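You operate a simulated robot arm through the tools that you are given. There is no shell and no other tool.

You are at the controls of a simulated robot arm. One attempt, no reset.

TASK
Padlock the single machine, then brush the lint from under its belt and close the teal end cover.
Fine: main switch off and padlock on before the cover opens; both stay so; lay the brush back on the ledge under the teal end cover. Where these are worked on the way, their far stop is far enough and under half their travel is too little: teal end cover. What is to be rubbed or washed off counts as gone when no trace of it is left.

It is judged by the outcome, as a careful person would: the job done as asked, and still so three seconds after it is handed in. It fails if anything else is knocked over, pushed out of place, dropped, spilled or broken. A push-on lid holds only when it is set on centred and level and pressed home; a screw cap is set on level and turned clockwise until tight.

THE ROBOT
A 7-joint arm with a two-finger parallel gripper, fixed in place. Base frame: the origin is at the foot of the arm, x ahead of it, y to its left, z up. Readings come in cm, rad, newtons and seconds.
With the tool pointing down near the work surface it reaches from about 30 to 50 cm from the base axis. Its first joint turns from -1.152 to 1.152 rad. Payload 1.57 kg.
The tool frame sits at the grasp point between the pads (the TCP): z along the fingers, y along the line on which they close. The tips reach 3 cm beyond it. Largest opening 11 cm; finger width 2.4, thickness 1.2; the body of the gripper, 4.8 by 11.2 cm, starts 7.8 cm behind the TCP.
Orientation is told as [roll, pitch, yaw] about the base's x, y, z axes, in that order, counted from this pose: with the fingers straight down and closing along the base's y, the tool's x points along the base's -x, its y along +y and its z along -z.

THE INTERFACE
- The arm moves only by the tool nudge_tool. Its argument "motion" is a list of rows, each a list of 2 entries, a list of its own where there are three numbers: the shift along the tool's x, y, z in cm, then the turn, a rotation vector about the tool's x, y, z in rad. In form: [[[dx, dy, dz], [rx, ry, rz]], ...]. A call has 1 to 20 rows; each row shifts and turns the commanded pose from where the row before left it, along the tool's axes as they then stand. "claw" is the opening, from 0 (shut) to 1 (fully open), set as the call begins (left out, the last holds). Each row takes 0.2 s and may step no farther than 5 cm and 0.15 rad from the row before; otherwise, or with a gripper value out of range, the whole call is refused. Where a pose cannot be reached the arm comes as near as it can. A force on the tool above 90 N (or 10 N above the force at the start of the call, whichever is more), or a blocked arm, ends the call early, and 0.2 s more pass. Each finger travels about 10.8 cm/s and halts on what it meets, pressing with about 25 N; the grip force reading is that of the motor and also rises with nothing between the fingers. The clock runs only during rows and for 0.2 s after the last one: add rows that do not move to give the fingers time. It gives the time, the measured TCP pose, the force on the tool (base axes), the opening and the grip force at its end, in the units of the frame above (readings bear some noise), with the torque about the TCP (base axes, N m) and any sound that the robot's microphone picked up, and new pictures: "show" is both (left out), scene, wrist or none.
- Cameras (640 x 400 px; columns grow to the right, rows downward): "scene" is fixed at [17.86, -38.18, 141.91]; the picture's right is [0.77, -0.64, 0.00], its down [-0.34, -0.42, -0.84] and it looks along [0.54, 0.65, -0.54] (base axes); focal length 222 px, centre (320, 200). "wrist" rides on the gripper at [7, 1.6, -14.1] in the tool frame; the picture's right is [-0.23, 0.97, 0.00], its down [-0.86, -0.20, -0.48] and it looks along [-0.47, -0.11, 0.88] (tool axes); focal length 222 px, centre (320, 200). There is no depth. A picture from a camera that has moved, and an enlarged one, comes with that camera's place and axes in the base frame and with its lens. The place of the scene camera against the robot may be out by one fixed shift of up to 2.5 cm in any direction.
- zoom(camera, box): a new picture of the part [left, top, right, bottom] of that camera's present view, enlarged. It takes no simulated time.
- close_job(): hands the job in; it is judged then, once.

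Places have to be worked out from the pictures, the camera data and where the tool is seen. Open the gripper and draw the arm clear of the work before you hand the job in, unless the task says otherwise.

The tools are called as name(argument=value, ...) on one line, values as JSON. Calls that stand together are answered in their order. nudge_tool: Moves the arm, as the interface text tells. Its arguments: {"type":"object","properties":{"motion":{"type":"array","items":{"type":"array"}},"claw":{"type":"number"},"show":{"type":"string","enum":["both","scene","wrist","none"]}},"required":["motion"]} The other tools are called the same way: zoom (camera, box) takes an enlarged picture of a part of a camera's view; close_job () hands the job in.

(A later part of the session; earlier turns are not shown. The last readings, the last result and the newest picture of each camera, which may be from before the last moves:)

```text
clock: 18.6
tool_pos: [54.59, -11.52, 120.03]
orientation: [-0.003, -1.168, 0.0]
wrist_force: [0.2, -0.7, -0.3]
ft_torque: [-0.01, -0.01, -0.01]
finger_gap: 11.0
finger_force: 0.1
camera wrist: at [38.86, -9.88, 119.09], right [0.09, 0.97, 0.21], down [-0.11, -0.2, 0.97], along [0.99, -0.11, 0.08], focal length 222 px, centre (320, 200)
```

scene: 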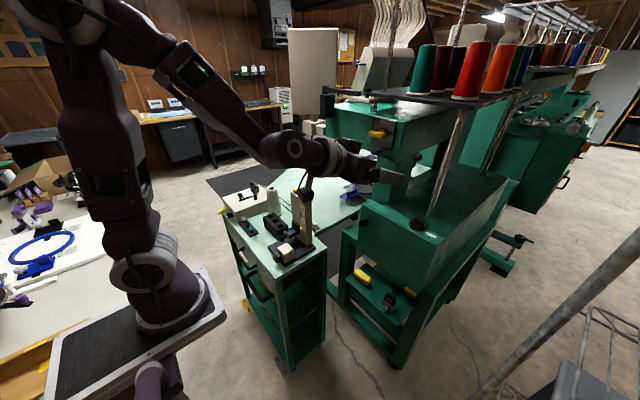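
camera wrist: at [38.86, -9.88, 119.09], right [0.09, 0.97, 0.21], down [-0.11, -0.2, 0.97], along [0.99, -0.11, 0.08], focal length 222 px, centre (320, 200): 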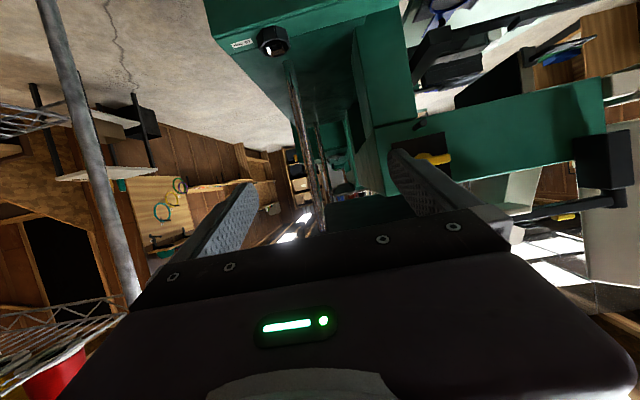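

I lower the tool in front of the machine end (clear of the cart at y<7) to view the ledge.

nudge_tool(motion=[[[4.1, 0, 0.9], [0, 0, 0]], [[4.1, 0, 0.9], [0, 0, 0]], [[4.1, 0, 0.9], [0, 0, 0]], [[4.1, 0, 0.9], [0, 0, 0]], [[4.1, 0, 0.9], [0, 0, 0]], [[4.1, 0, 0.9], [0, 0, 0]]])

```text
clock: 20.0
tool_pos: [52.63, -12.13, 96.4]
orientation: [-0.008, -1.17, 0.005]
wrist_force: [0.8, 0.5, -0.5]
ft_torque: [-0.04, 0.02, -0.02]
finger_gap: 10.99
finger_force: 0.0
out of reach, approached as far as the arm can: row 3, 4, 5
camera wrist: at [36.96, -10.56, 95.42], right [0.09, 0.97, 0.21], down [-0.11, -0.2, 0.97], along [0.99, -0.11, 0.09], focal length 222 px, centre (320, 200)
```

scene: 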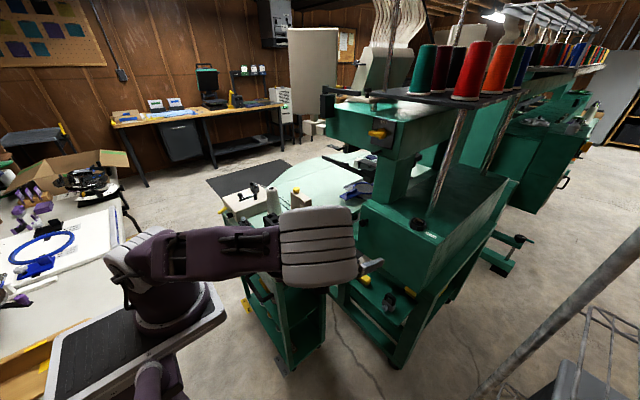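
wrist: 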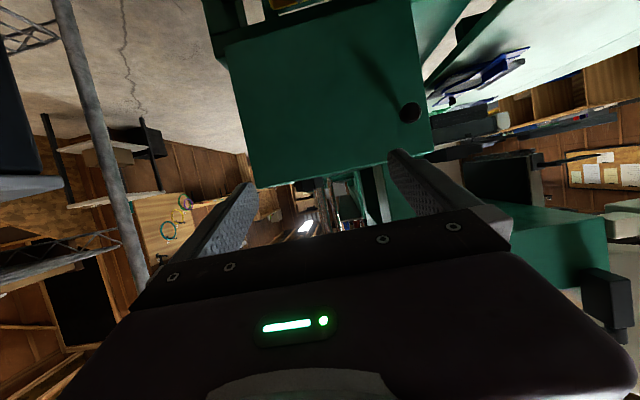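

The arm swung its elbow toward −y to reach that. I tilt the tool down more (pitch toward −0.6) to see the ledge, and check the elbow against the cart.

nudge_tool(motion=[[[0, 0, 0], [0, 0.15, 0]], [[0, 0, 0], [0, 0.15, 0]], [[0, 0, 0], [0, 0.15, 0]], [[0, 0, 0], [0, 0.1, 0]]])

zoom(camera="scene", box=[100, 150, 440, 362])

```text
clock: 21.0
tool_pos: [52.53, -12.05, 96.32]
orientation: [-0.001, -0.617, 0.0]
wrist_force: [-0.1, 0.4, -0.7]
ft_torque: [-0.02, 0.0, -0.01]
finger_gap: 10.98
finger_force: 0.1
camera wrist: at [38.65, -10.47, 103.88], right [0.19, 0.97, 0.13], down [0.42, -0.2, 0.89], along [0.89, -0.11, -0.45], focal length 222 px, centre (320, 200)
```

scene: 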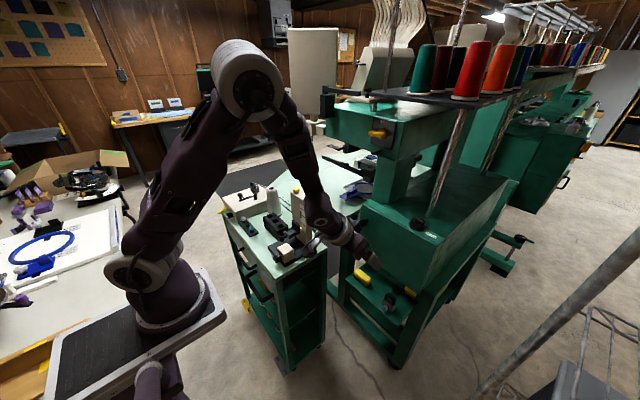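
wrist: 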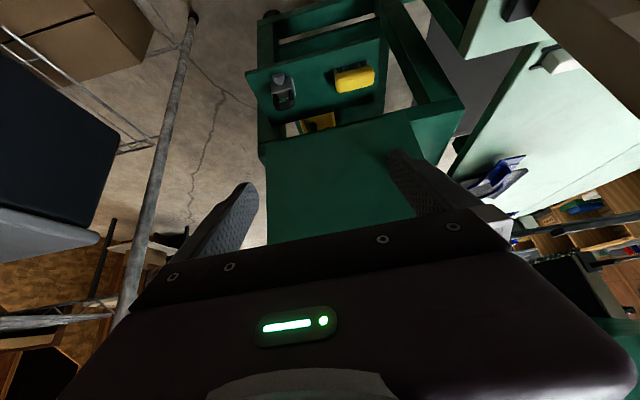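

```text
1.88 times, centred on (270, 256) of scene
camera zoom: at [17.85, -38.18, 141.91], right [0.77, -0.64, 0.0], down [-0.34, -0.42, -0.84], along [0.54, 0.65, -0.54], focal length 417 px, centre (414, 95)
```

zoom: 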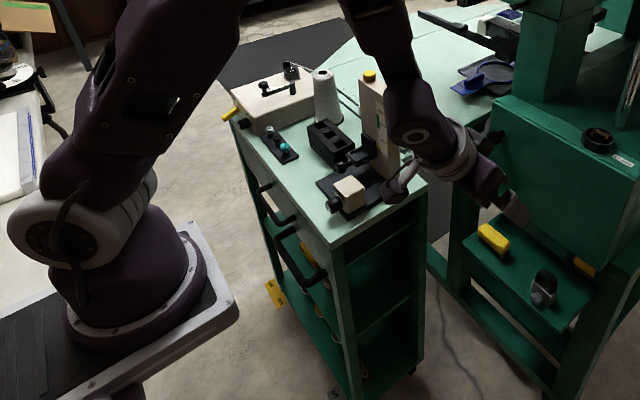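

Good, the arm is elbow-up again and the ledge is in view. Zooming on padlock and brush.

zoom(camera="wrist", box=[230, 40, 400, 150])

zoom(camera="wrist", box=[255, 60, 315, 120])

zoom(camera="scene", box=[340, 250, 430, 330])

```text
3.64 times, centred on (315, 95) of wrist
camera zoom: at [38.65, -10.47, 103.88], right [0.19, 0.97, 0.13], down [0.42, -0.2, 0.89], along [0.89, -0.11, -0.45], focal length 808 px, centre (338, 582)
```

zoom: 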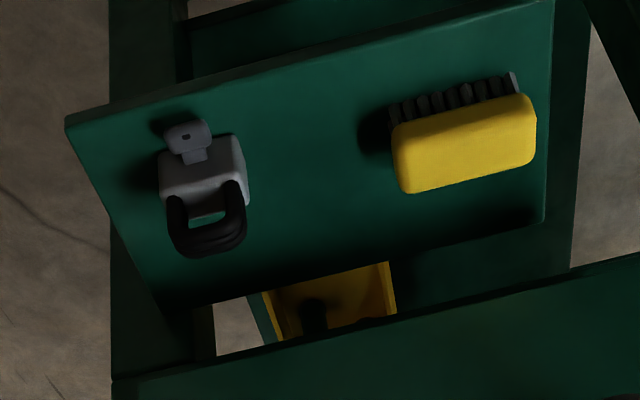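

```text
6.67 times, centred on (285, 90) of wrist
camera zoom: at [38.65, -10.47, 103.88], right [0.19, 0.97, 0.13], down [0.42, -0.2, 0.89], along [0.89, -0.11, -0.45], focal length 1481 px, centre (553, 933)
```

zoom: 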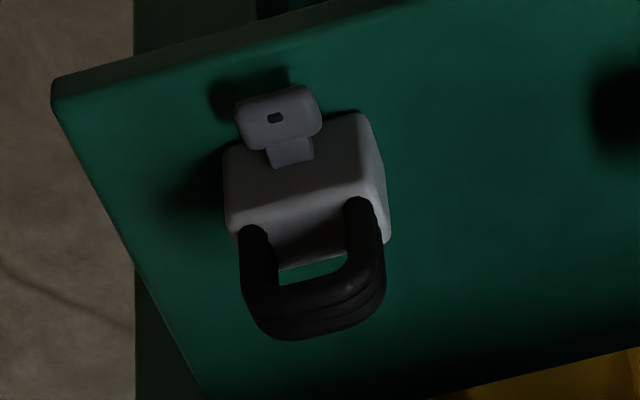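

```text
5.00 times, centred on (385, 290) of scene
camera zoom: at [17.85, -38.18, 141.91], right [0.77, -0.64, 0.0], down [-0.34, -0.42, -0.84], along [0.54, 0.65, -0.54], focal length 1108 px, centre (-5, -250)
```

zoom: 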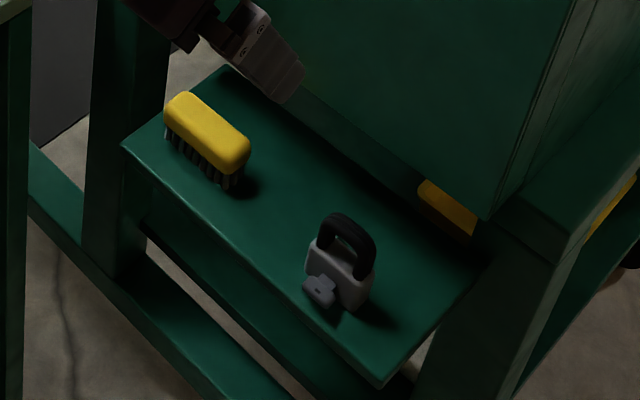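

Padlock stands upright at about (67.4, −18, body z 62.2–65.5), face toward −x, body ≈4.3 cm wide in y; ledge spans x 63.5–77, y −24…1, z≈62.2. I move down toward a pre-grasp at (58,−18,82).

nudge_tool(motion=[[[0.9, -1.5, 3.6], [0, 0, 0]], [[0.9, -1.5, 3.6], [0, 0, 0]], [[0.9, -1.5, 3.6], [0, 0, 0]], [[0.9, -1.5, 3.6], [0, 0, 0]], [[0, 0, 0], [0, -0.1, 0]]])

```text
clock: 22.2
tool_pos: [57.97, -18.14, 82.63]
orientation: [-0.001, -0.721, 0.002]
wrist_force: [-0.6, 0.1, 0.1]
ft_torque: [-0.01, 0.02, 0.04]
finger_gap: 11.01
finger_force: 0.0
camera wrist: at [43.41, -16.54, 88.61], right [0.17, 0.97, 0.15], down [0.33, -0.2, 0.92], along [0.93, -0.11, -0.35], focal length 222 px, centre (320, 200)
```

scene: 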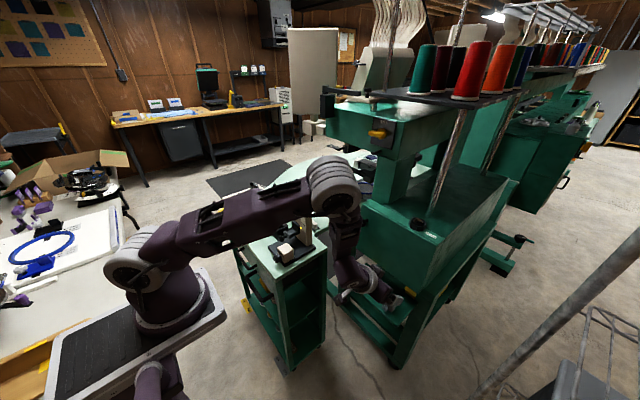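
wrist: 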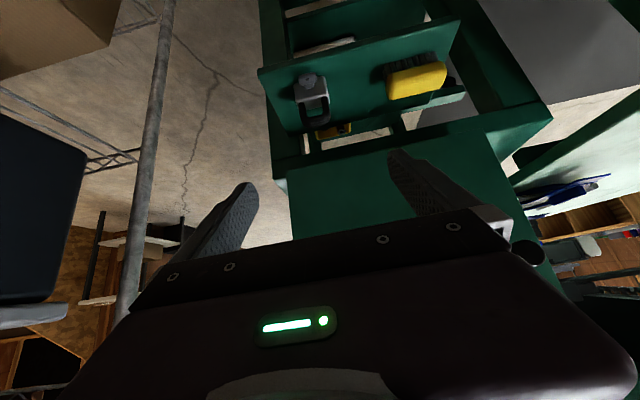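

Reach is fine. Zooming on the wrist view to see the cover's lower edge and clearance around the padlock.

zoom(camera="wrist", box=[240, 0, 560, 200])

zoom(camera="scene", box=[220, 150, 440, 330])

```text
2.00 times, centred on (400, 100) of wrist
camera zoom: at [43.41, -16.54, 88.61], right [0.17, 0.97, 0.15], down [0.33, -0.2, 0.92], along [0.93, -0.11, -0.35], focal length 444 px, centre (160, 400)
```

zoom: 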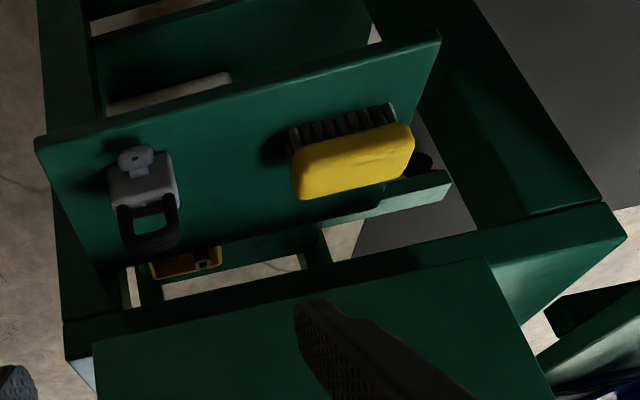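

```text
2.22 times, centred on (330, 240) of scene
camera zoom: at [17.86, -38.18, 141.91], right [0.77, -0.64, 0.0], down [-0.34, -0.42, -0.84], along [0.54, 0.65, -0.54], focal length 492 px, centre (298, 111)
```

zoom: 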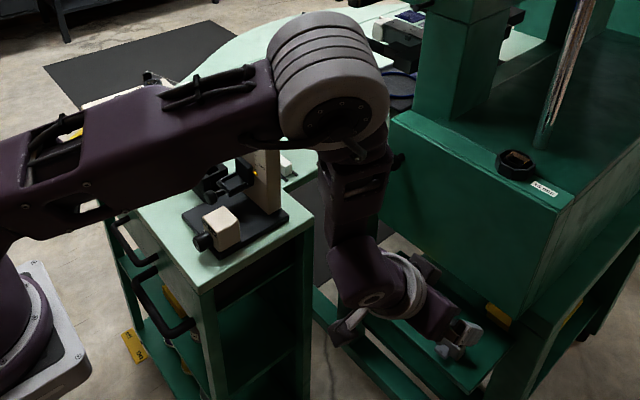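

The padlock stands in front of the cover plane, so it can be drawn out toward −x. I lower to the pre-grasp and tilt closer to horizontal.

nudge_tool(motion=[[[2, 0, 2.1], [0, 0, 0]], [[2, 0, 2.1], [0, 0, 0]], [[2, 0, 2.1], [0, 0, 0]], [[2, 0, 2.1], [0, 0, 0]], [[0, 0, 0], [0, -0.12, 0]], [[0, 0, 0], [0, -0.12, 0]], [[0, 0, 0], [0, -0.12, 0]]])

zoom(camera="wrist", box=[220, 20, 460, 170])

```text
clock: 23.8
tool_pos: [57.52, -18.08, 70.99]
orientation: [-0.003, -1.082, 0.004]
wrist_force: [0.3, -0.2, -0.4]
ft_torque: [-0.01, 0.0, -0.04]
finger_gap: 11.03
finger_force: 0.0
camera wrist: at [41.68, -16.56, 71.53], right [0.11, 0.97, 0.2], down [-0.02, -0.2, 0.98], along [0.99, -0.11, 0.0], focal length 222 px, centre (320, 200)
```

scene: 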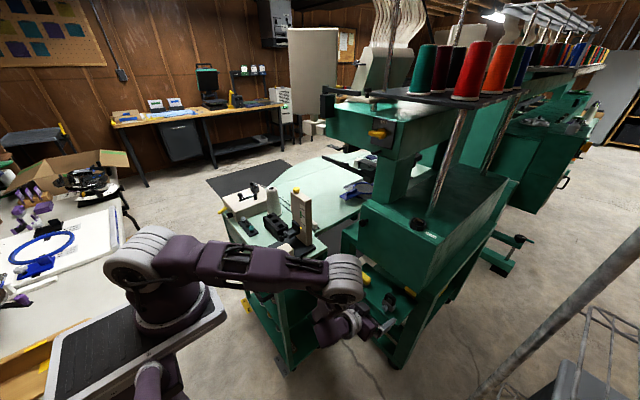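
wrist: 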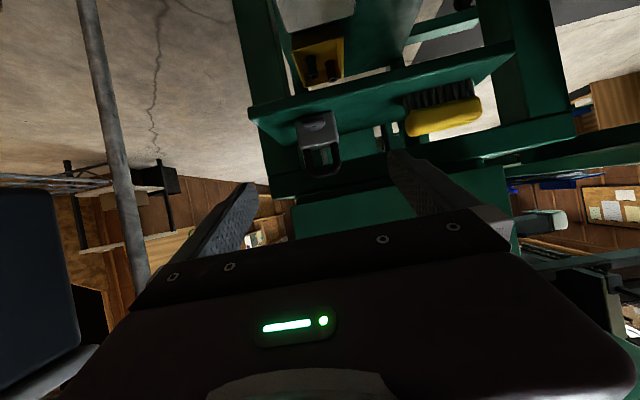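

```text
2.67 times, centred on (340, 95) of wrist
camera zoom: at [41.68, -16.56, 71.53], right [0.11, 0.97, 0.2], down [-0.02, -0.2, 0.98], along [0.99, -0.11, 0.0], focal length 592 px, centre (267, 480)
```

zoom: 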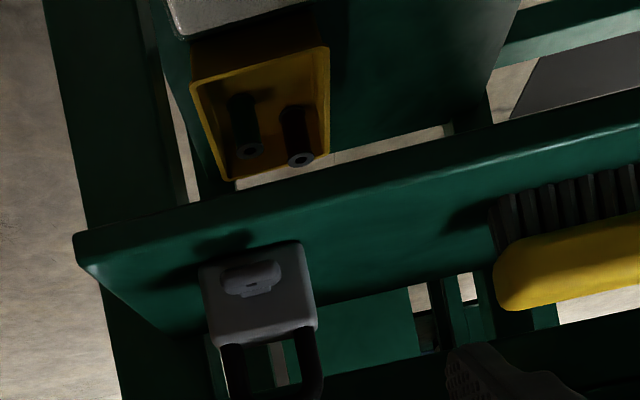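

Body centre y≈−18.1 matches the tool. I advance to just over the ledge's edge and flatten the tilt a little more.

nudge_tool(motion=[[[1.15, 0, 3.15], [0, 0, 0]], [[1.15, 0, 3.15], [0, 0, 0]], [[0, 0, 0], [0, -0.1, 0]], [[0, 0, 0], [0, -0.1, 0]]])

zoom(camera="wrist", box=[200, 50, 440, 210])

zoom(camera="scene", box=[300, 240, 440, 350])

```text
clock: 24.8
tool_pos: [61.92, -18.3, 66.04]
orientation: [-0.006, -1.283, 0.007]
wrist_force: [-0.4, 0.0, -1.1]
ft_torque: [0.0, 0.01, 0.0]
finger_gap: 11.0
finger_force: 0.0
camera wrist: at [46.39, -16.59, 63.4], right [0.07, 0.97, 0.22], down [-0.21, -0.2, 0.96], along [0.97, -0.11, 0.2], focal length 222 px, centre (320, 200)
```

scene: 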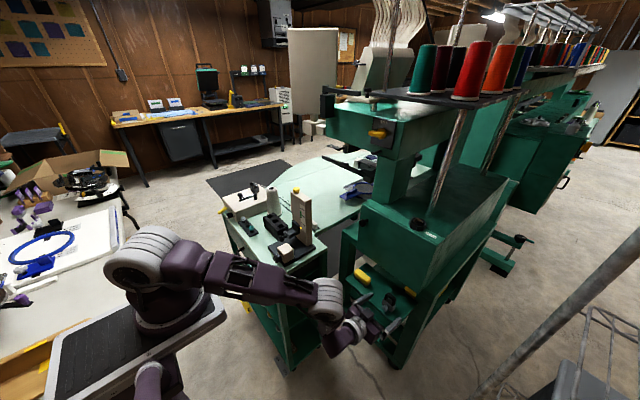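
wrist: 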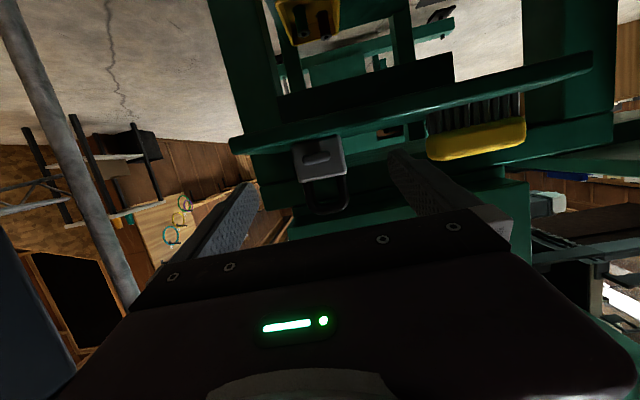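

```text
2.50 times, centred on (320, 130) of wrist
camera zoom: at [46.39, -16.59, 63.4], right [0.07, 0.97, 0.22], down [-0.21, -0.2, 0.96], along [0.97, -0.11, 0.2], focal length 555 px, centre (320, 375)
```

zoom: 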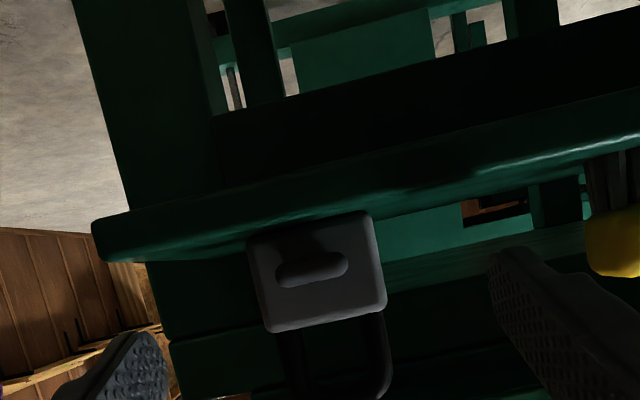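

```text
3.64 times, centred on (370, 295) of scene
camera zoom: at [17.86, -38.18, 141.91], right [0.77, -0.64, 0.0], down [-0.34, -0.42, -0.84], along [0.54, 0.65, -0.54], focal length 806 px, centre (138, -146)
```

zoom: 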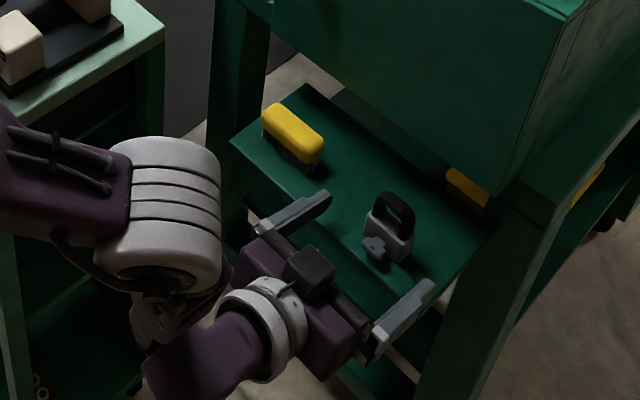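

The padlock is centred between the fingers. I slide forward so the pads flank its body, then close.

nudge_tool(motion=[[[0.05, 0.1, 2], [0, 0, 0]], [[0.05, 0, 2.2], [0, 0, 0]], [[0, 0, 0], [0, 0, 0]]], show="none")

nudge_tool(motion=[[[0, 0, 0], [0, 0, 0]], [[0, 0, 0], [0, 0, 0]], [[0, 0, 0], [0, 0, 0]], [[0, 0, 0], [0, 0, 0]]], claw=0)

zoom(camera="scene", box=[300, 240, 440, 350])

zoom(camera="wrist", box=[200, 50, 440, 210])

```text
clock: 25.6
tool_pos: [65.95, -17.96, 64.71]
orientation: [-0.006, -1.279, 0.004]
wrist_force: [-0.3, 0.4, 0.2]
ft_torque: [-0.01, -0.02, 0.03]
finger_gap: 11.0
finger_force: 0.2
```

```text
clock: 26.6
tool_pos: [66.01, -17.97, 64.72]
orientation: [-0.007, -1.28, 0.006]
wrist_force: [0.4, 0.0, 0.8]
ft_torque: [0.04, 0.01, 0.0]
finger_gap: 4.53
finger_force: 25.3
camera wrist: at [50.38, -16.5, 62.09], right [0.07, 0.97, 0.22], down [-0.21, -0.2, 0.96], along [0.97, -0.11, 0.19], focal length 222 px, centre (320, 200)
```

scene: 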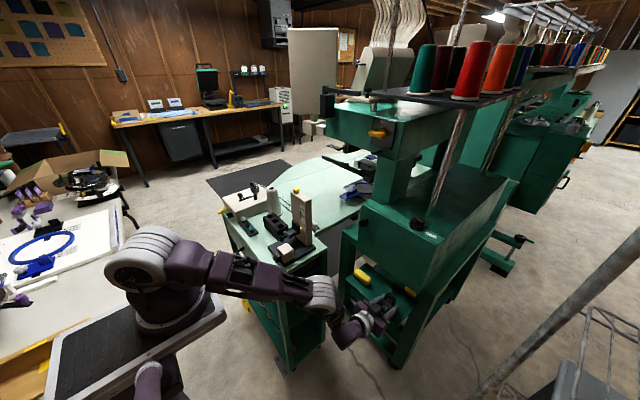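
wrist: 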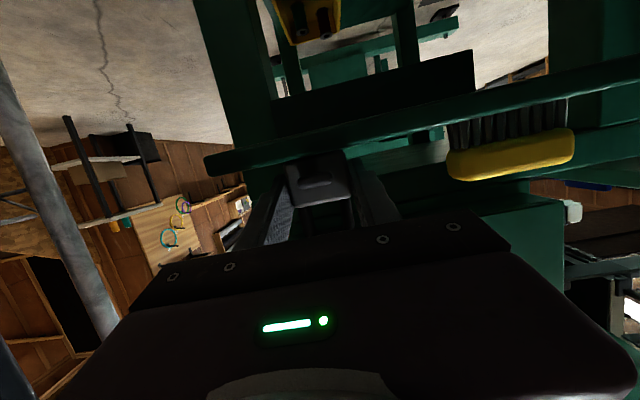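

```text
3.64 times, centred on (370, 295) of scene
camera zoom: at [17.86, -38.18, 141.9], right [0.77, -0.64, 0.0], down [-0.34, -0.42, -0.84], along [0.54, 0.65, -0.54], focal length 806 px, centre (138, -146)
```

zoom: 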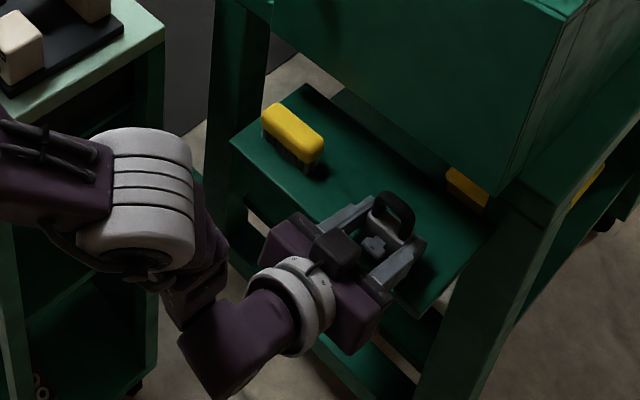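

```text
2.50 times, centred on (320, 130) of wrist
camera zoom: at [50.38, -16.5, 62.09], right [0.07, 0.97, 0.22], down [-0.21, -0.2, 0.96], along [0.97, -0.11, 0.19], focal length 555 px, centre (320, 375)
```

zoom: 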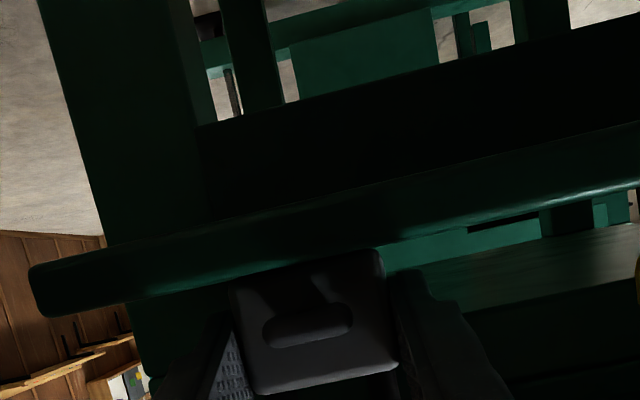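

Gripped (gap 4.5). I lift slightly, then draw it back and up away from the ledge.

nudge_tool(motion=[[[-0.7, 0, -0.2], [0, 0, 0]], [[-0.3, 0, -2.6], [0, 0, 0]], [[-0.5, 0, -2.8], [0, 0, 0]], [[-2.5, 0, -1.5], [0, 0, 0]], [[-3, 0, -1], [0, 0, 0]]])

```text
clock: 27.8
tool_pos: [60.26, -17.87, 73.55]
orientation: [-0.008, -1.279, 0.006]
wrist_force: [0.4, 0.2, -1.2]
ft_torque: [-0.02, 0.01, 0.03]
finger_gap: 4.56
finger_force: 24.3
camera wrist: at [44.61, -16.45, 71.05], right [0.07, 0.97, 0.22], down [-0.21, -0.2, 0.96], along [0.97, -0.11, 0.19], focal length 222 px, centre (320, 200)
```

scene: 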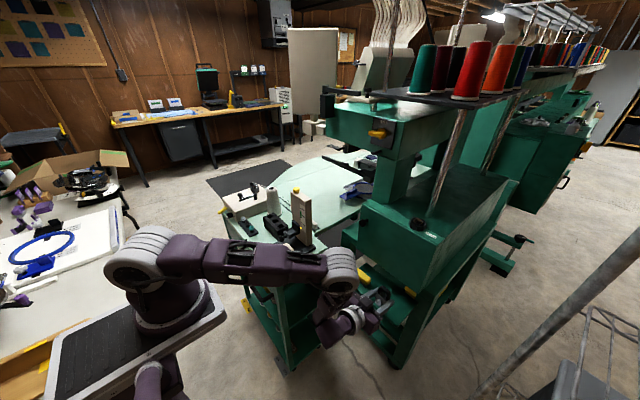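
wrist: 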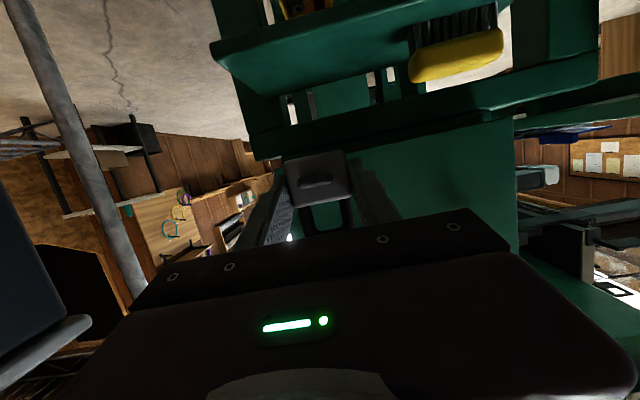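

The padlock is held securely. I rise in stages, keeping x≈60, watching the elbow.

nudge_tool(motion=[[[-3.8, 0, -1.15], [0, 0, 0]], [[-3.8, 0, -1.15], [0, 0, 0]], [[-3.8, 0, -1.15], [0, 0, 0]], [[-3.8, 0, -1.15], [0, 0, 0]]], show="scene")

```text
clock: 28.8
tool_pos: [60.11, -18.0, 89.69]
orientation: [-0.005, -1.279, 0.004]
wrist_force: [-0.3, 1.0, -0.9]
ft_torque: [0.01, 0.0, 0.01]
finger_gap: 4.52
finger_force: 24.5
```

scene: 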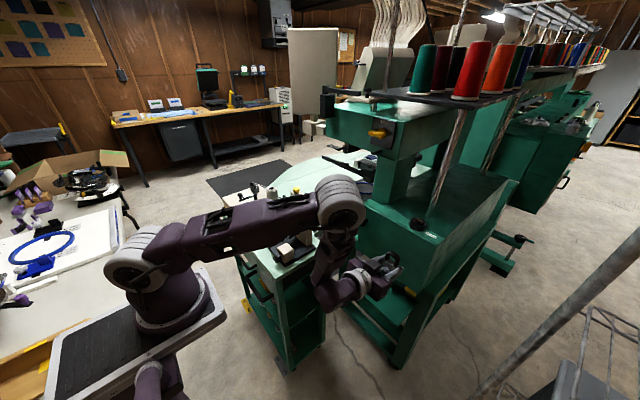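

Smooth so far; another 16 cm up.

nudge_tool(motion=[[[-3.8, 0, -1.15], [0, 0, 0]], [[-3.8, 0, -1.15], [0, 0, 0]], [[-3.8, 0, -1.15], [0, 0, 0]], [[-3.8, 0, -1.15], [0, 0, 0]]], show="scene")

```text
clock: 29.8
tool_pos: [60.02, -17.97, 105.53]
orientation: [-0.006, -1.281, 0.005]
wrist_force: [0.2, -0.2, -1.5]
ft_torque: [0.0, 0.03, -0.02]
finger_gap: 4.53
finger_force: 24.9
```

scene: 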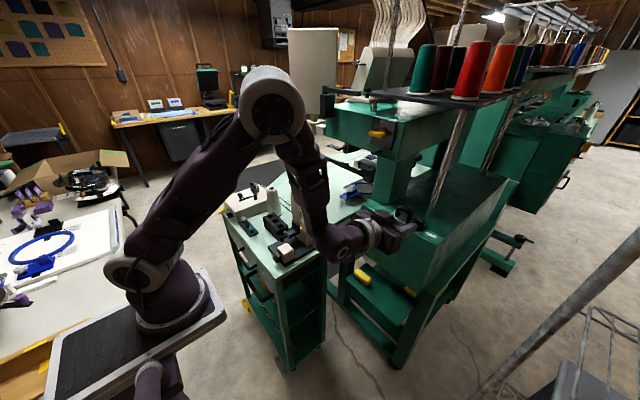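

Elbow-up again. Now I move up, forward and across toward the front of the peg (y≈4.4) with standoff x≈65.

nudge_tool(motion=[[[-1.27, 3.7, 0.48], [0, 0, 0]], [[-1.27, 3.7, 0.48], [0, 0, 0]], [[-1.27, 3.7, 0.48], [0, 0, 0]], [[-1.27, 3.7, 0.48], [0, 0, 0]], [[-1.27, 3.7, 0.48], [0, 0, 0]], [[-1.27, 3.8, 0.48], [0, 0, 0]]])

zoom(camera="wrist", box=[220, 60, 440, 220])

zoom(camera="scene", box=[300, 100, 420, 180])

```text
clock: 31.2
tool_pos: [64.95, 4.53, 111.92]
orientation: [-0.005, -1.28, 0.007]
wrist_force: [-0.8, 0.1, -1.9]
ft_torque: [-0.03, 0.02, -0.02]
finger_gap: 4.54
finger_force: 24.7
camera wrist: at [49.44, 6.12, 109.31], right [0.07, 0.97, 0.22], down [-0.21, -0.2, 0.96], along [0.97, -0.11, 0.19], focal length 222 px, centre (320, 200)
```

scene: 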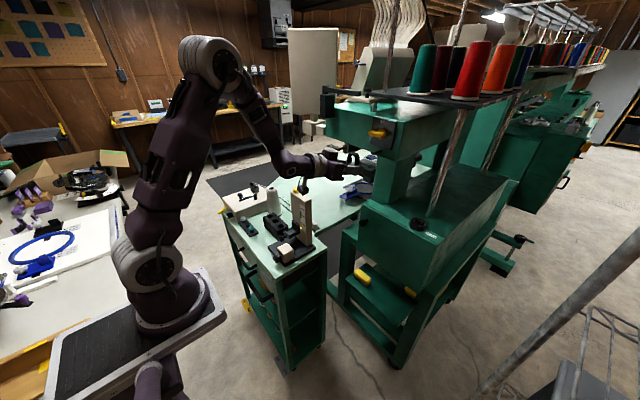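
wrist: 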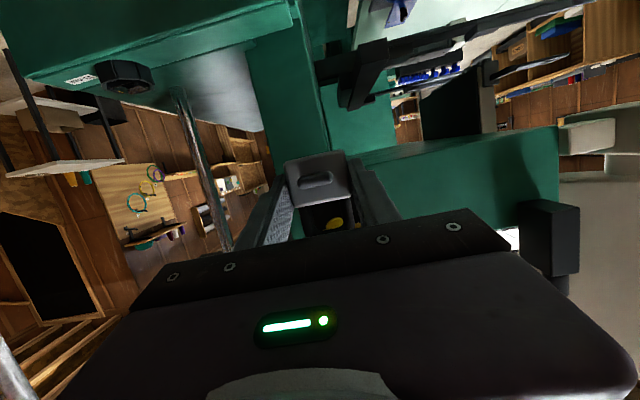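

```text
2.50 times, centred on (330, 140) of wrist
camera zoom: at [49.44, 6.12, 109.31], right [0.07, 0.97, 0.22], down [-0.21, -0.2, 0.96], along [0.97, -0.11, 0.19], focal length 555 px, centre (295, 350)
```

zoom: 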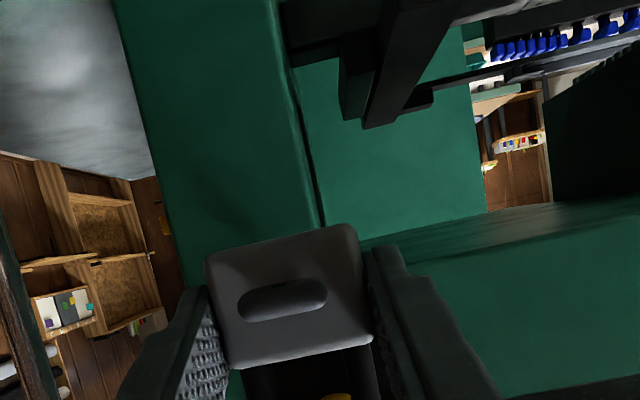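

```text
5.00 times, centred on (360, 140) of scene
camera zoom: at [17.86, -38.18, 141.91], right [0.77, -0.64, 0.0], down [-0.34, -0.42, -0.84], along [0.54, 0.65, -0.54], focal length 1108 px, centre (120, 500)
```

zoom: 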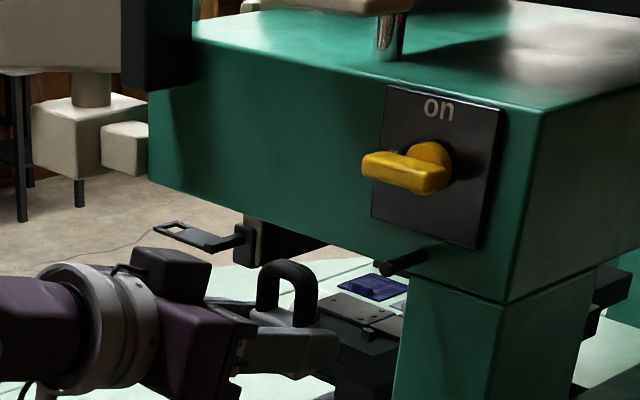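

The padlock is held upright with its arch above the gripper. I zoom the scene view tightly to compare the shackle opening with the peg.

zoom(camera="scene", box=[345, 140, 395, 175])

zoom(camera="wrist", box=[270, 140, 390, 240])

```text
11.43 times, centred on (370, 158) of scene
camera zoom: at [17.86, -38.18, 141.91], right [0.77, -0.64, 0.0], down [-0.34, -0.42, -0.84], along [0.54, 0.65, -0.54], focal length 2532 px, centre (-251, 686)
```

zoom: 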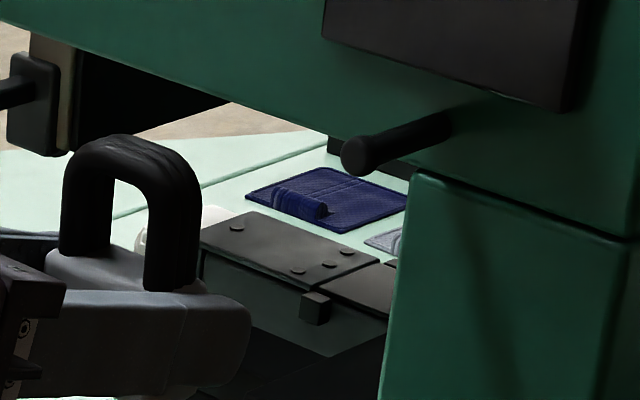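

```text
4.00 times, centred on (330, 190) of wrist
camera zoom: at [49.44, 6.12, 109.31], right [0.07, 0.97, 0.22], down [-0.21, -0.2, 0.96], along [0.97, -0.11, 0.19], focal length 888 px, centre (280, 240)
```

zoom: 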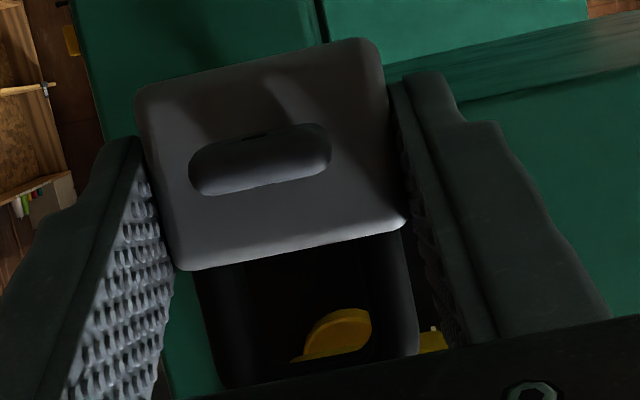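

The opening is ~2 cm wide, peg ~1.1 cm; my projection says lower ~0.4 and shift −0.15 in y. I advance to just short of the peg tip and re-check.

nudge_tool(motion=[[[-0.74, -0.08, 3.17], [0, 0, 0]], [[-0.74, -0.07, 3.17], [0, 0, 0]], [[0, 0, 0], [0, 0, 0]]], show="wrist")

zoom(camera="scene", box=[345, 140, 395, 175])

zoom(camera="wrist", box=[270, 120, 390, 230])

```text
clock: 32.0
tool_pos: [71.56, 4.46, 111.48]
orientation: [-0.007, -1.278, 0.008]
wrist_force: [-0.2, 0.2, -1.7]
ft_torque: [0.04, -0.01, -0.02]
finger_gap: 4.56
finger_force: 24.5
camera wrist: at [55.97, 5.92, 108.88], right [0.07, 0.97, 0.22], down [-0.21, -0.2, 0.96], along [0.97, -0.11, 0.19], focal length 222 px, centre (320, 200)
```

wrist: 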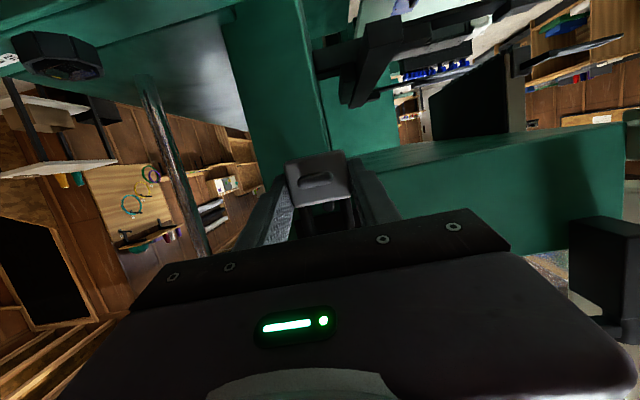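

```text
11.43 times, centred on (370, 158) of scene
camera zoom: at [17.86, -38.18, 141.9], right [0.77, -0.64, 0.0], down [-0.34, -0.42, -0.84], along [0.54, 0.65, -0.54], focal length 2532 px, centre (-251, 686)
```

zoom: 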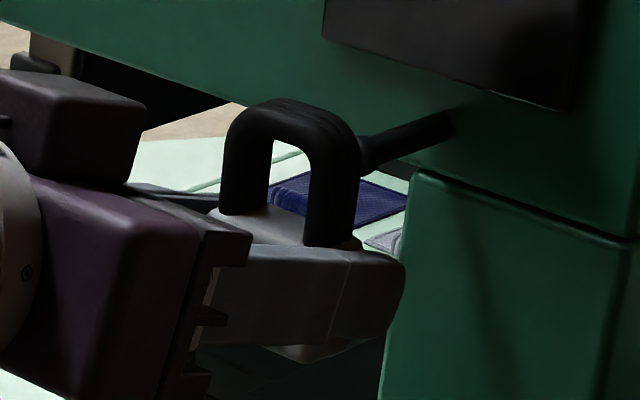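

```text
3.64 times, centred on (330, 175) of wrist
camera zoom: at [55.97, 5.92, 108.88], right [0.07, 0.97, 0.22], down [-0.21, -0.2, 0.96], along [0.97, -0.11, 0.19], focal length 808 px, centre (284, 291)
```

zoom: 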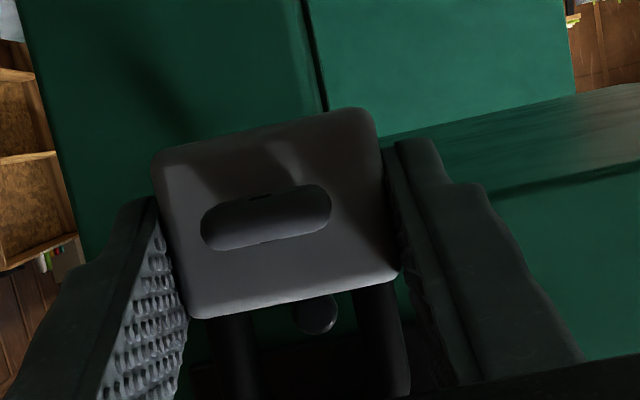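

Peg tip appears centred between the shackle legs and the projected path passes within ~0.2 cm. I slide the shackle over the peg in small steps.

nudge_tool(motion=[[[-0.32, 0, 1.05], [0, 0, 0]], [[-0.32, 0, 1.05], [0, 0, 0]], [[-0.32, 0, 1.05], [0, 0, 0]]], show="wrist")

zoom(camera="scene", box=[345, 140, 395, 175])

zoom(camera="wrist", box=[270, 120, 390, 230])

```text
clock: 32.8
tool_pos: [74.8, 4.19, 111.57]
orientation: [-0.007, -1.278, 0.007]
wrist_force: [0.0, 0.1, -1.5]
ft_torque: [-0.01, 0.02, 0.0]
finger_gap: 4.54
finger_force: 25.2
camera wrist: at [59.27, 5.83, 108.87], right [0.07, 0.97, 0.22], down [-0.21, -0.2, 0.96], along [0.97, -0.11, 0.19], focal length 222 px, centre (320, 200)
```

wrist: 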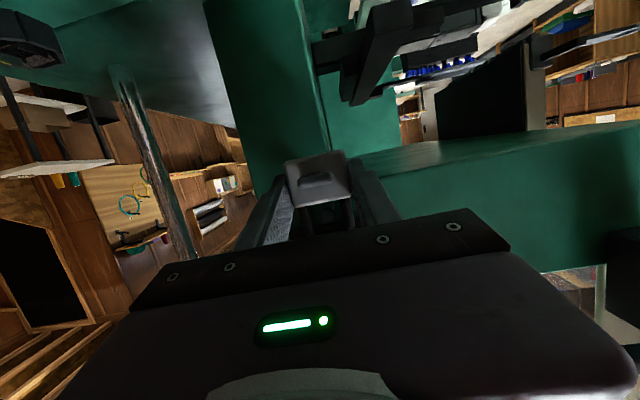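

```text
11.43 times, centred on (370, 158) of scene
camera zoom: at [17.86, -38.18, 141.9], right [0.77, -0.64, 0.0], down [-0.34, -0.42, -0.84], along [0.54, 0.65, -0.54], focal length 2532 px, centre (-251, 686)
```

zoom: 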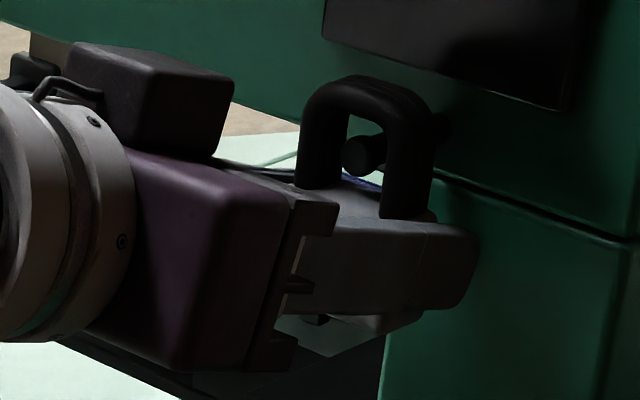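

```text
3.64 times, centred on (330, 175) of wrist
camera zoom: at [59.27, 5.83, 108.87], right [0.07, 0.97, 0.22], down [-0.21, -0.2, 0.96], along [0.97, -0.11, 0.19], focal length 808 px, centre (284, 291)
```

zoom: 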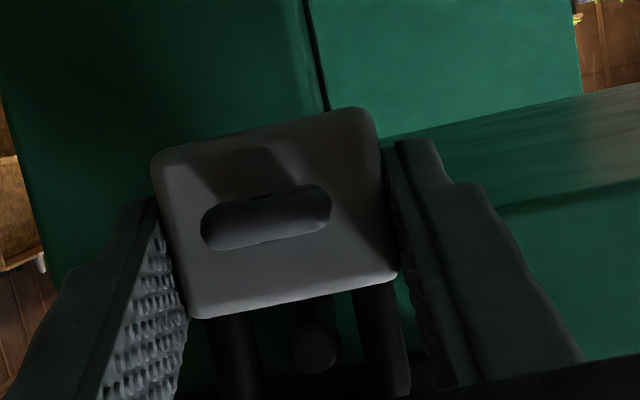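

The peg is entering the opening cleanly with no force. I advance another 1.3 cm, then check.

nudge_tool(motion=[[[-0.19, 0, 0.62], [0, 0, 0]], [[-0.19, 0, 0.62], [0, 0, 0]], [[0, 0, 0], [0, 0, 0]]], show="none")

zoom(camera="scene", box=[345, 140, 395, 175])

zoom(camera="wrist", box=[270, 120, 390, 230])

```text
clock: 33.6
tool_pos: [76.25, 4.19, 111.54]
orientation: [-0.008, -1.28, 0.008]
wrist_force: [1.1, -0.4, -1.6]
ft_torque: [0.01, -0.01, 0.02]
finger_gap: 4.54
finger_force: 24.9
```

```text
11.43 times, centred on (370, 158) of scene
camera zoom: at [17.86, -38.18, 141.9], right [0.77, -0.64, 0.0], down [-0.34, -0.42, -0.84], along [0.54, 0.65, -0.54], focal length 2532 px, centre (-251, 686)
```

zoom: 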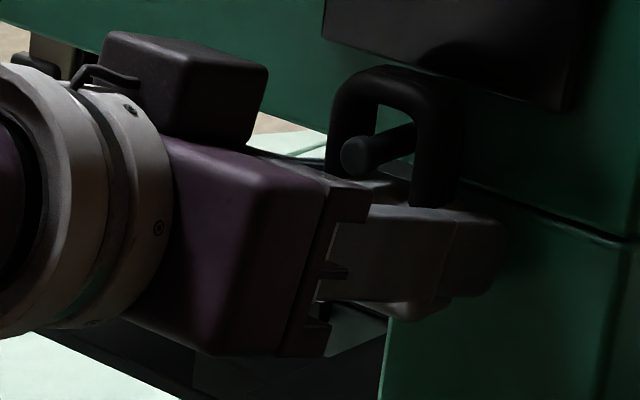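

```text
3.64 times, centred on (330, 175) of wrist
camera zoom: at [60.6, 5.81, 108.89], right [0.07, 0.97, 0.22], down [-0.21, -0.2, 0.96], along [0.97, -0.11, 0.19], focal length 808 px, centre (284, 291)
```

zoom: 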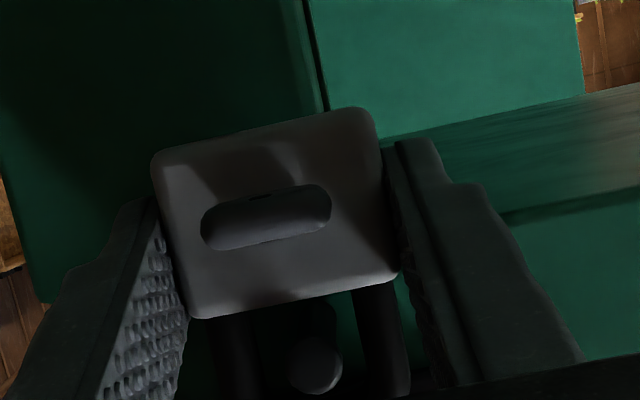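

The peg tip protrudes well through the shackle. Now I lower the padlock until the arch rests on the peg.

nudge_tool(motion=[[[0.29, 0, 0.09], [0, 0, 0]], [[0.29, 0, 0.09], [0, 0, 0]], [[0.19, 0, 0.06], [0, 0, 0]], [[0, 0, 0], [0, 0, 0]]], show="none")

zoom(camera="scene", box=[345, 140, 395, 175])

```text
clock: 34.6
tool_pos: [76.18, 4.28, 110.62]
orientation: [-0.005, -1.28, 0.005]
wrist_force: [0.2, 0.1, -1.9]
ft_torque: [-0.01, 0.04, 0.04]
finger_gap: 4.55
finger_force: 24.7
```

```text
11.43 times, centred on (370, 158) of scene
camera zoom: at [17.86, -38.18, 141.9], right [0.77, -0.64, 0.0], down [-0.34, -0.42, -0.84], along [0.54, 0.65, -0.54], focal length 2532 px, centre (-251, 686)
```

zoom: 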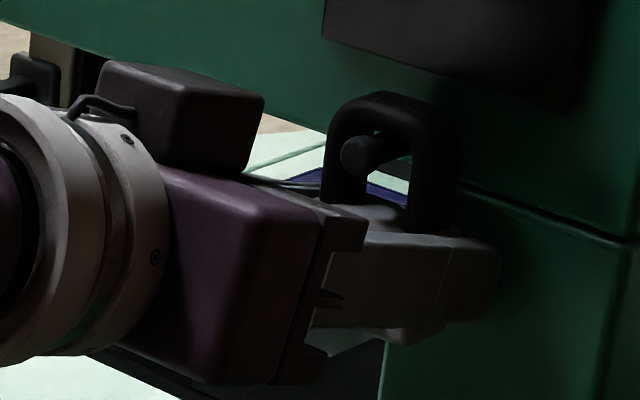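

Arch not yet resting; lowering a bit more.

nudge_tool(motion=[[[0.24, 0, 0.07], [0, 0, 0]], [[0.19, 0, 0.06], [0, 0, 0]], [[0, 0, 0], [0, 0, 0]]], show="none")

zoom(camera="scene", box=[345, 140, 395, 175])

```text
clock: 35.4
tool_pos: [76.21, 4.32, 110.64]
orientation: [-0.007, -1.289, 0.004]
wrist_force: [-8.0, 1.9, 22.3]
ft_torque: [0.05, -0.33, 0.04]
finger_gap: 4.52
finger_force: 25.0
```

```text
11.43 times, centred on (370, 158) of scene
camera zoom: at [17.77, -38.18, 141.92], right [0.77, -0.64, 0.0], down [-0.34, -0.42, -0.84], along [0.54, 0.65, -0.54], focal length 2532 px, centre (-251, 686)
```

zoom: 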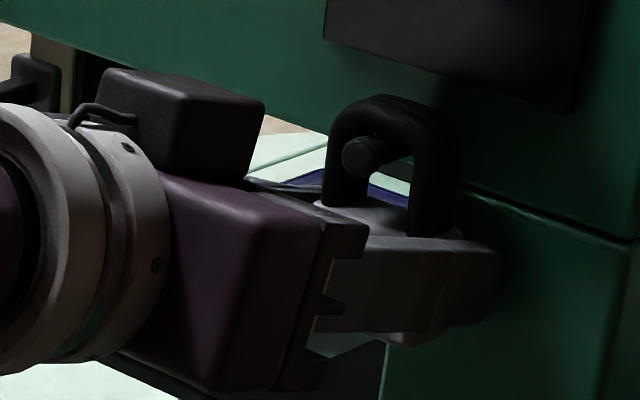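

The arch now bears on the peg (22 N). I ease up slightly to unload, then open the fingers.

nudge_tool(motion=[[[-0.38, 0, -0.11], [0, 0, 0]], [[0, 0, 0], [0, 0, 0]]], show="none")

nudge_tool(motion=[[[0, 0, 0], [0, 0, 0]], [[0, 0, 0], [0, 0, 0]], [[0, 0, 0], [0, 0, 0]]], claw=0.7, show="wrist")

zoom(camera="scene", box=[345, 140, 395, 175])

zoom(camera="wrist", box=[270, 120, 390, 230])

```text
clock: 36.0
tool_pos: [76.21, 4.16, 110.64]
orientation: [-0.007, -1.281, 0.007]
wrist_force: [8.8, 3.6, 12.1]
ft_torque: [0.03, -0.23, 0.05]
finger_gap: 4.54
finger_force: 24.8
```

```text
clock: 36.8
tool_pos: [76.15, 4.22, 110.58]
orientation: [-0.007, -1.279, 0.007]
wrist_force: [0.2, 0.0, 0.0]
ft_torque: [-0.01, 0.02, 0.01]
finger_gap: 7.65
finger_force: 0.0
camera wrist: at [60.59, 5.78, 108.01], right [0.07, 0.97, 0.22], down [-0.21, -0.2, 0.96], along [0.98, -0.11, 0.19], focal length 222 px, centre (320, 200)
```

wrist: 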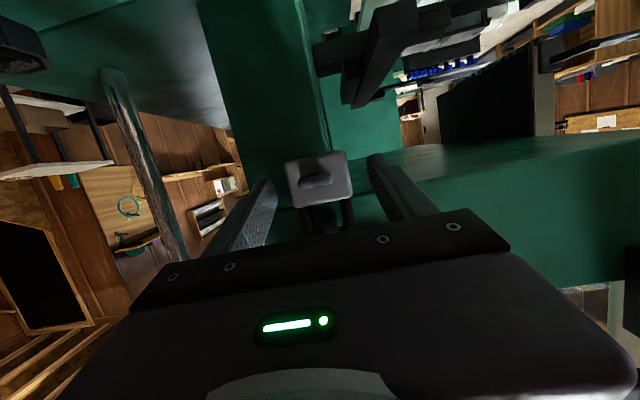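

```text
11.43 times, centred on (370, 158) of scene
camera zoom: at [17.86, -38.18, 141.91], right [0.77, -0.64, 0.0], down [-0.34, -0.42, -0.84], along [0.54, 0.65, -0.54], focal length 2532 px, centre (-251, 686)
```

zoom: 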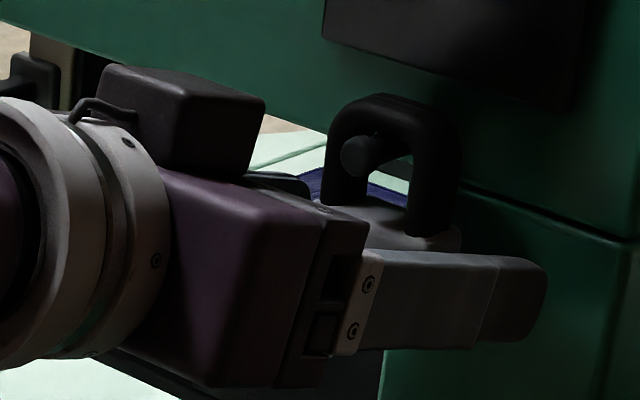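

```text
3.64 times, centred on (330, 175) of wrist
camera zoom: at [60.59, 5.78, 108.01], right [0.07, 0.97, 0.22], down [-0.21, -0.2, 0.96], along [0.98, -0.11, 0.19], focal length 808 px, centre (284, 291)
```

zoom: 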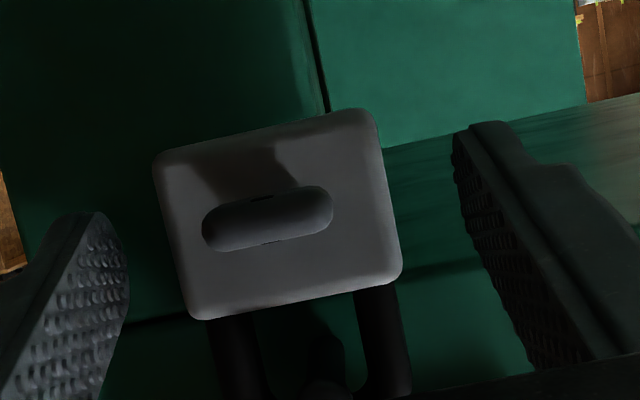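

The padlock hangs on the peg. I retreat straight back along −x.

nudge_tool(motion=[[[0.57, 0, -1.92], [0, 0, 0]], [[0.86, 0, -2.87], [0, 0, 0]], [[1.15, 0, -3.83], [0, 0, 0]], [[1.15, 0, -3.83], [0, 0, 0]]])

zoom(camera="scene", box=[330, 100, 430, 180])

zoom(camera="wrist", box=[220, 60, 440, 220])

```text
clock: 37.8
tool_pos: [63.24, 4.2, 110.67]
orientation: [-0.004, -1.279, 0.006]
wrist_force: [0.7, -0.1, -0.4]
ft_torque: [-0.01, -0.04, -0.01]
finger_gap: 7.69
finger_force: 0.1
camera wrist: at [47.56, 5.68, 108.03], right [0.07, 0.97, 0.22], down [-0.21, -0.2, 0.96], along [0.97, -0.11, 0.2], focal length 222 px, centre (320, 200)
```

scene: 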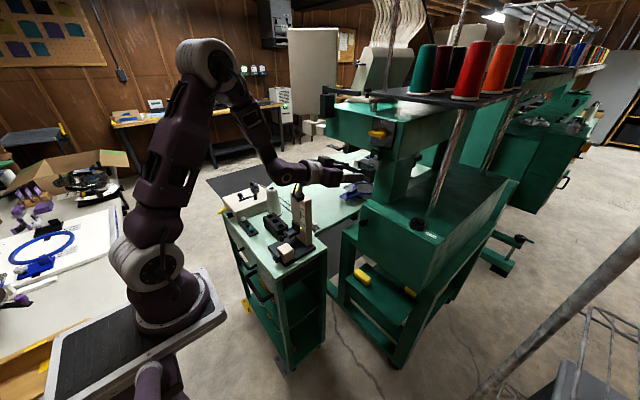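
wrist: 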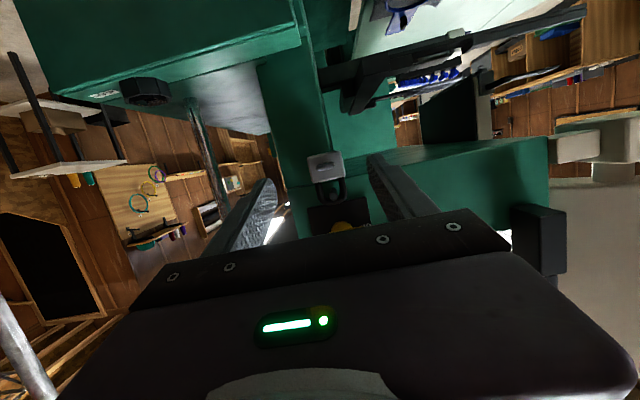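

```text
5.00 times, centred on (380, 140) of scene
camera zoom: at [17.86, -38.18, 141.91], right [0.77, -0.64, 0.0], down [-0.34, -0.42, -0.84], along [0.54, 0.65, -0.54], focal length 1108 px, centre (20, 500)
```

zoom: 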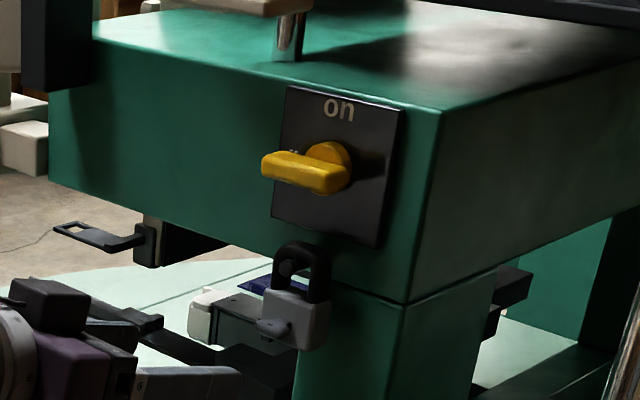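

```text
2.50 times, centred on (330, 140) of wrist
camera zoom: at [47.56, 5.68, 108.03], right [0.07, 0.97, 0.22], down [-0.21, -0.2, 0.96], along [0.97, -0.11, 0.2], focal length 555 px, centre (295, 350)
```

zoom: 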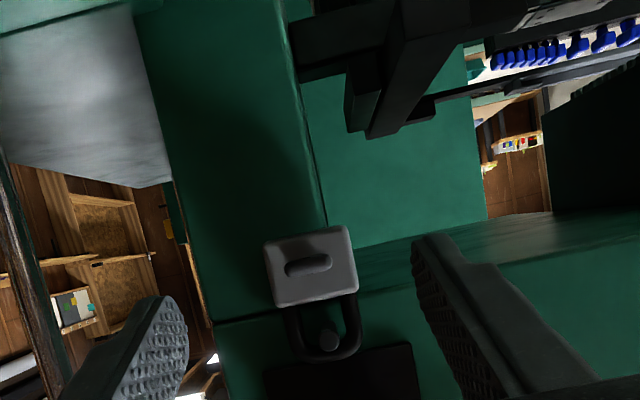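

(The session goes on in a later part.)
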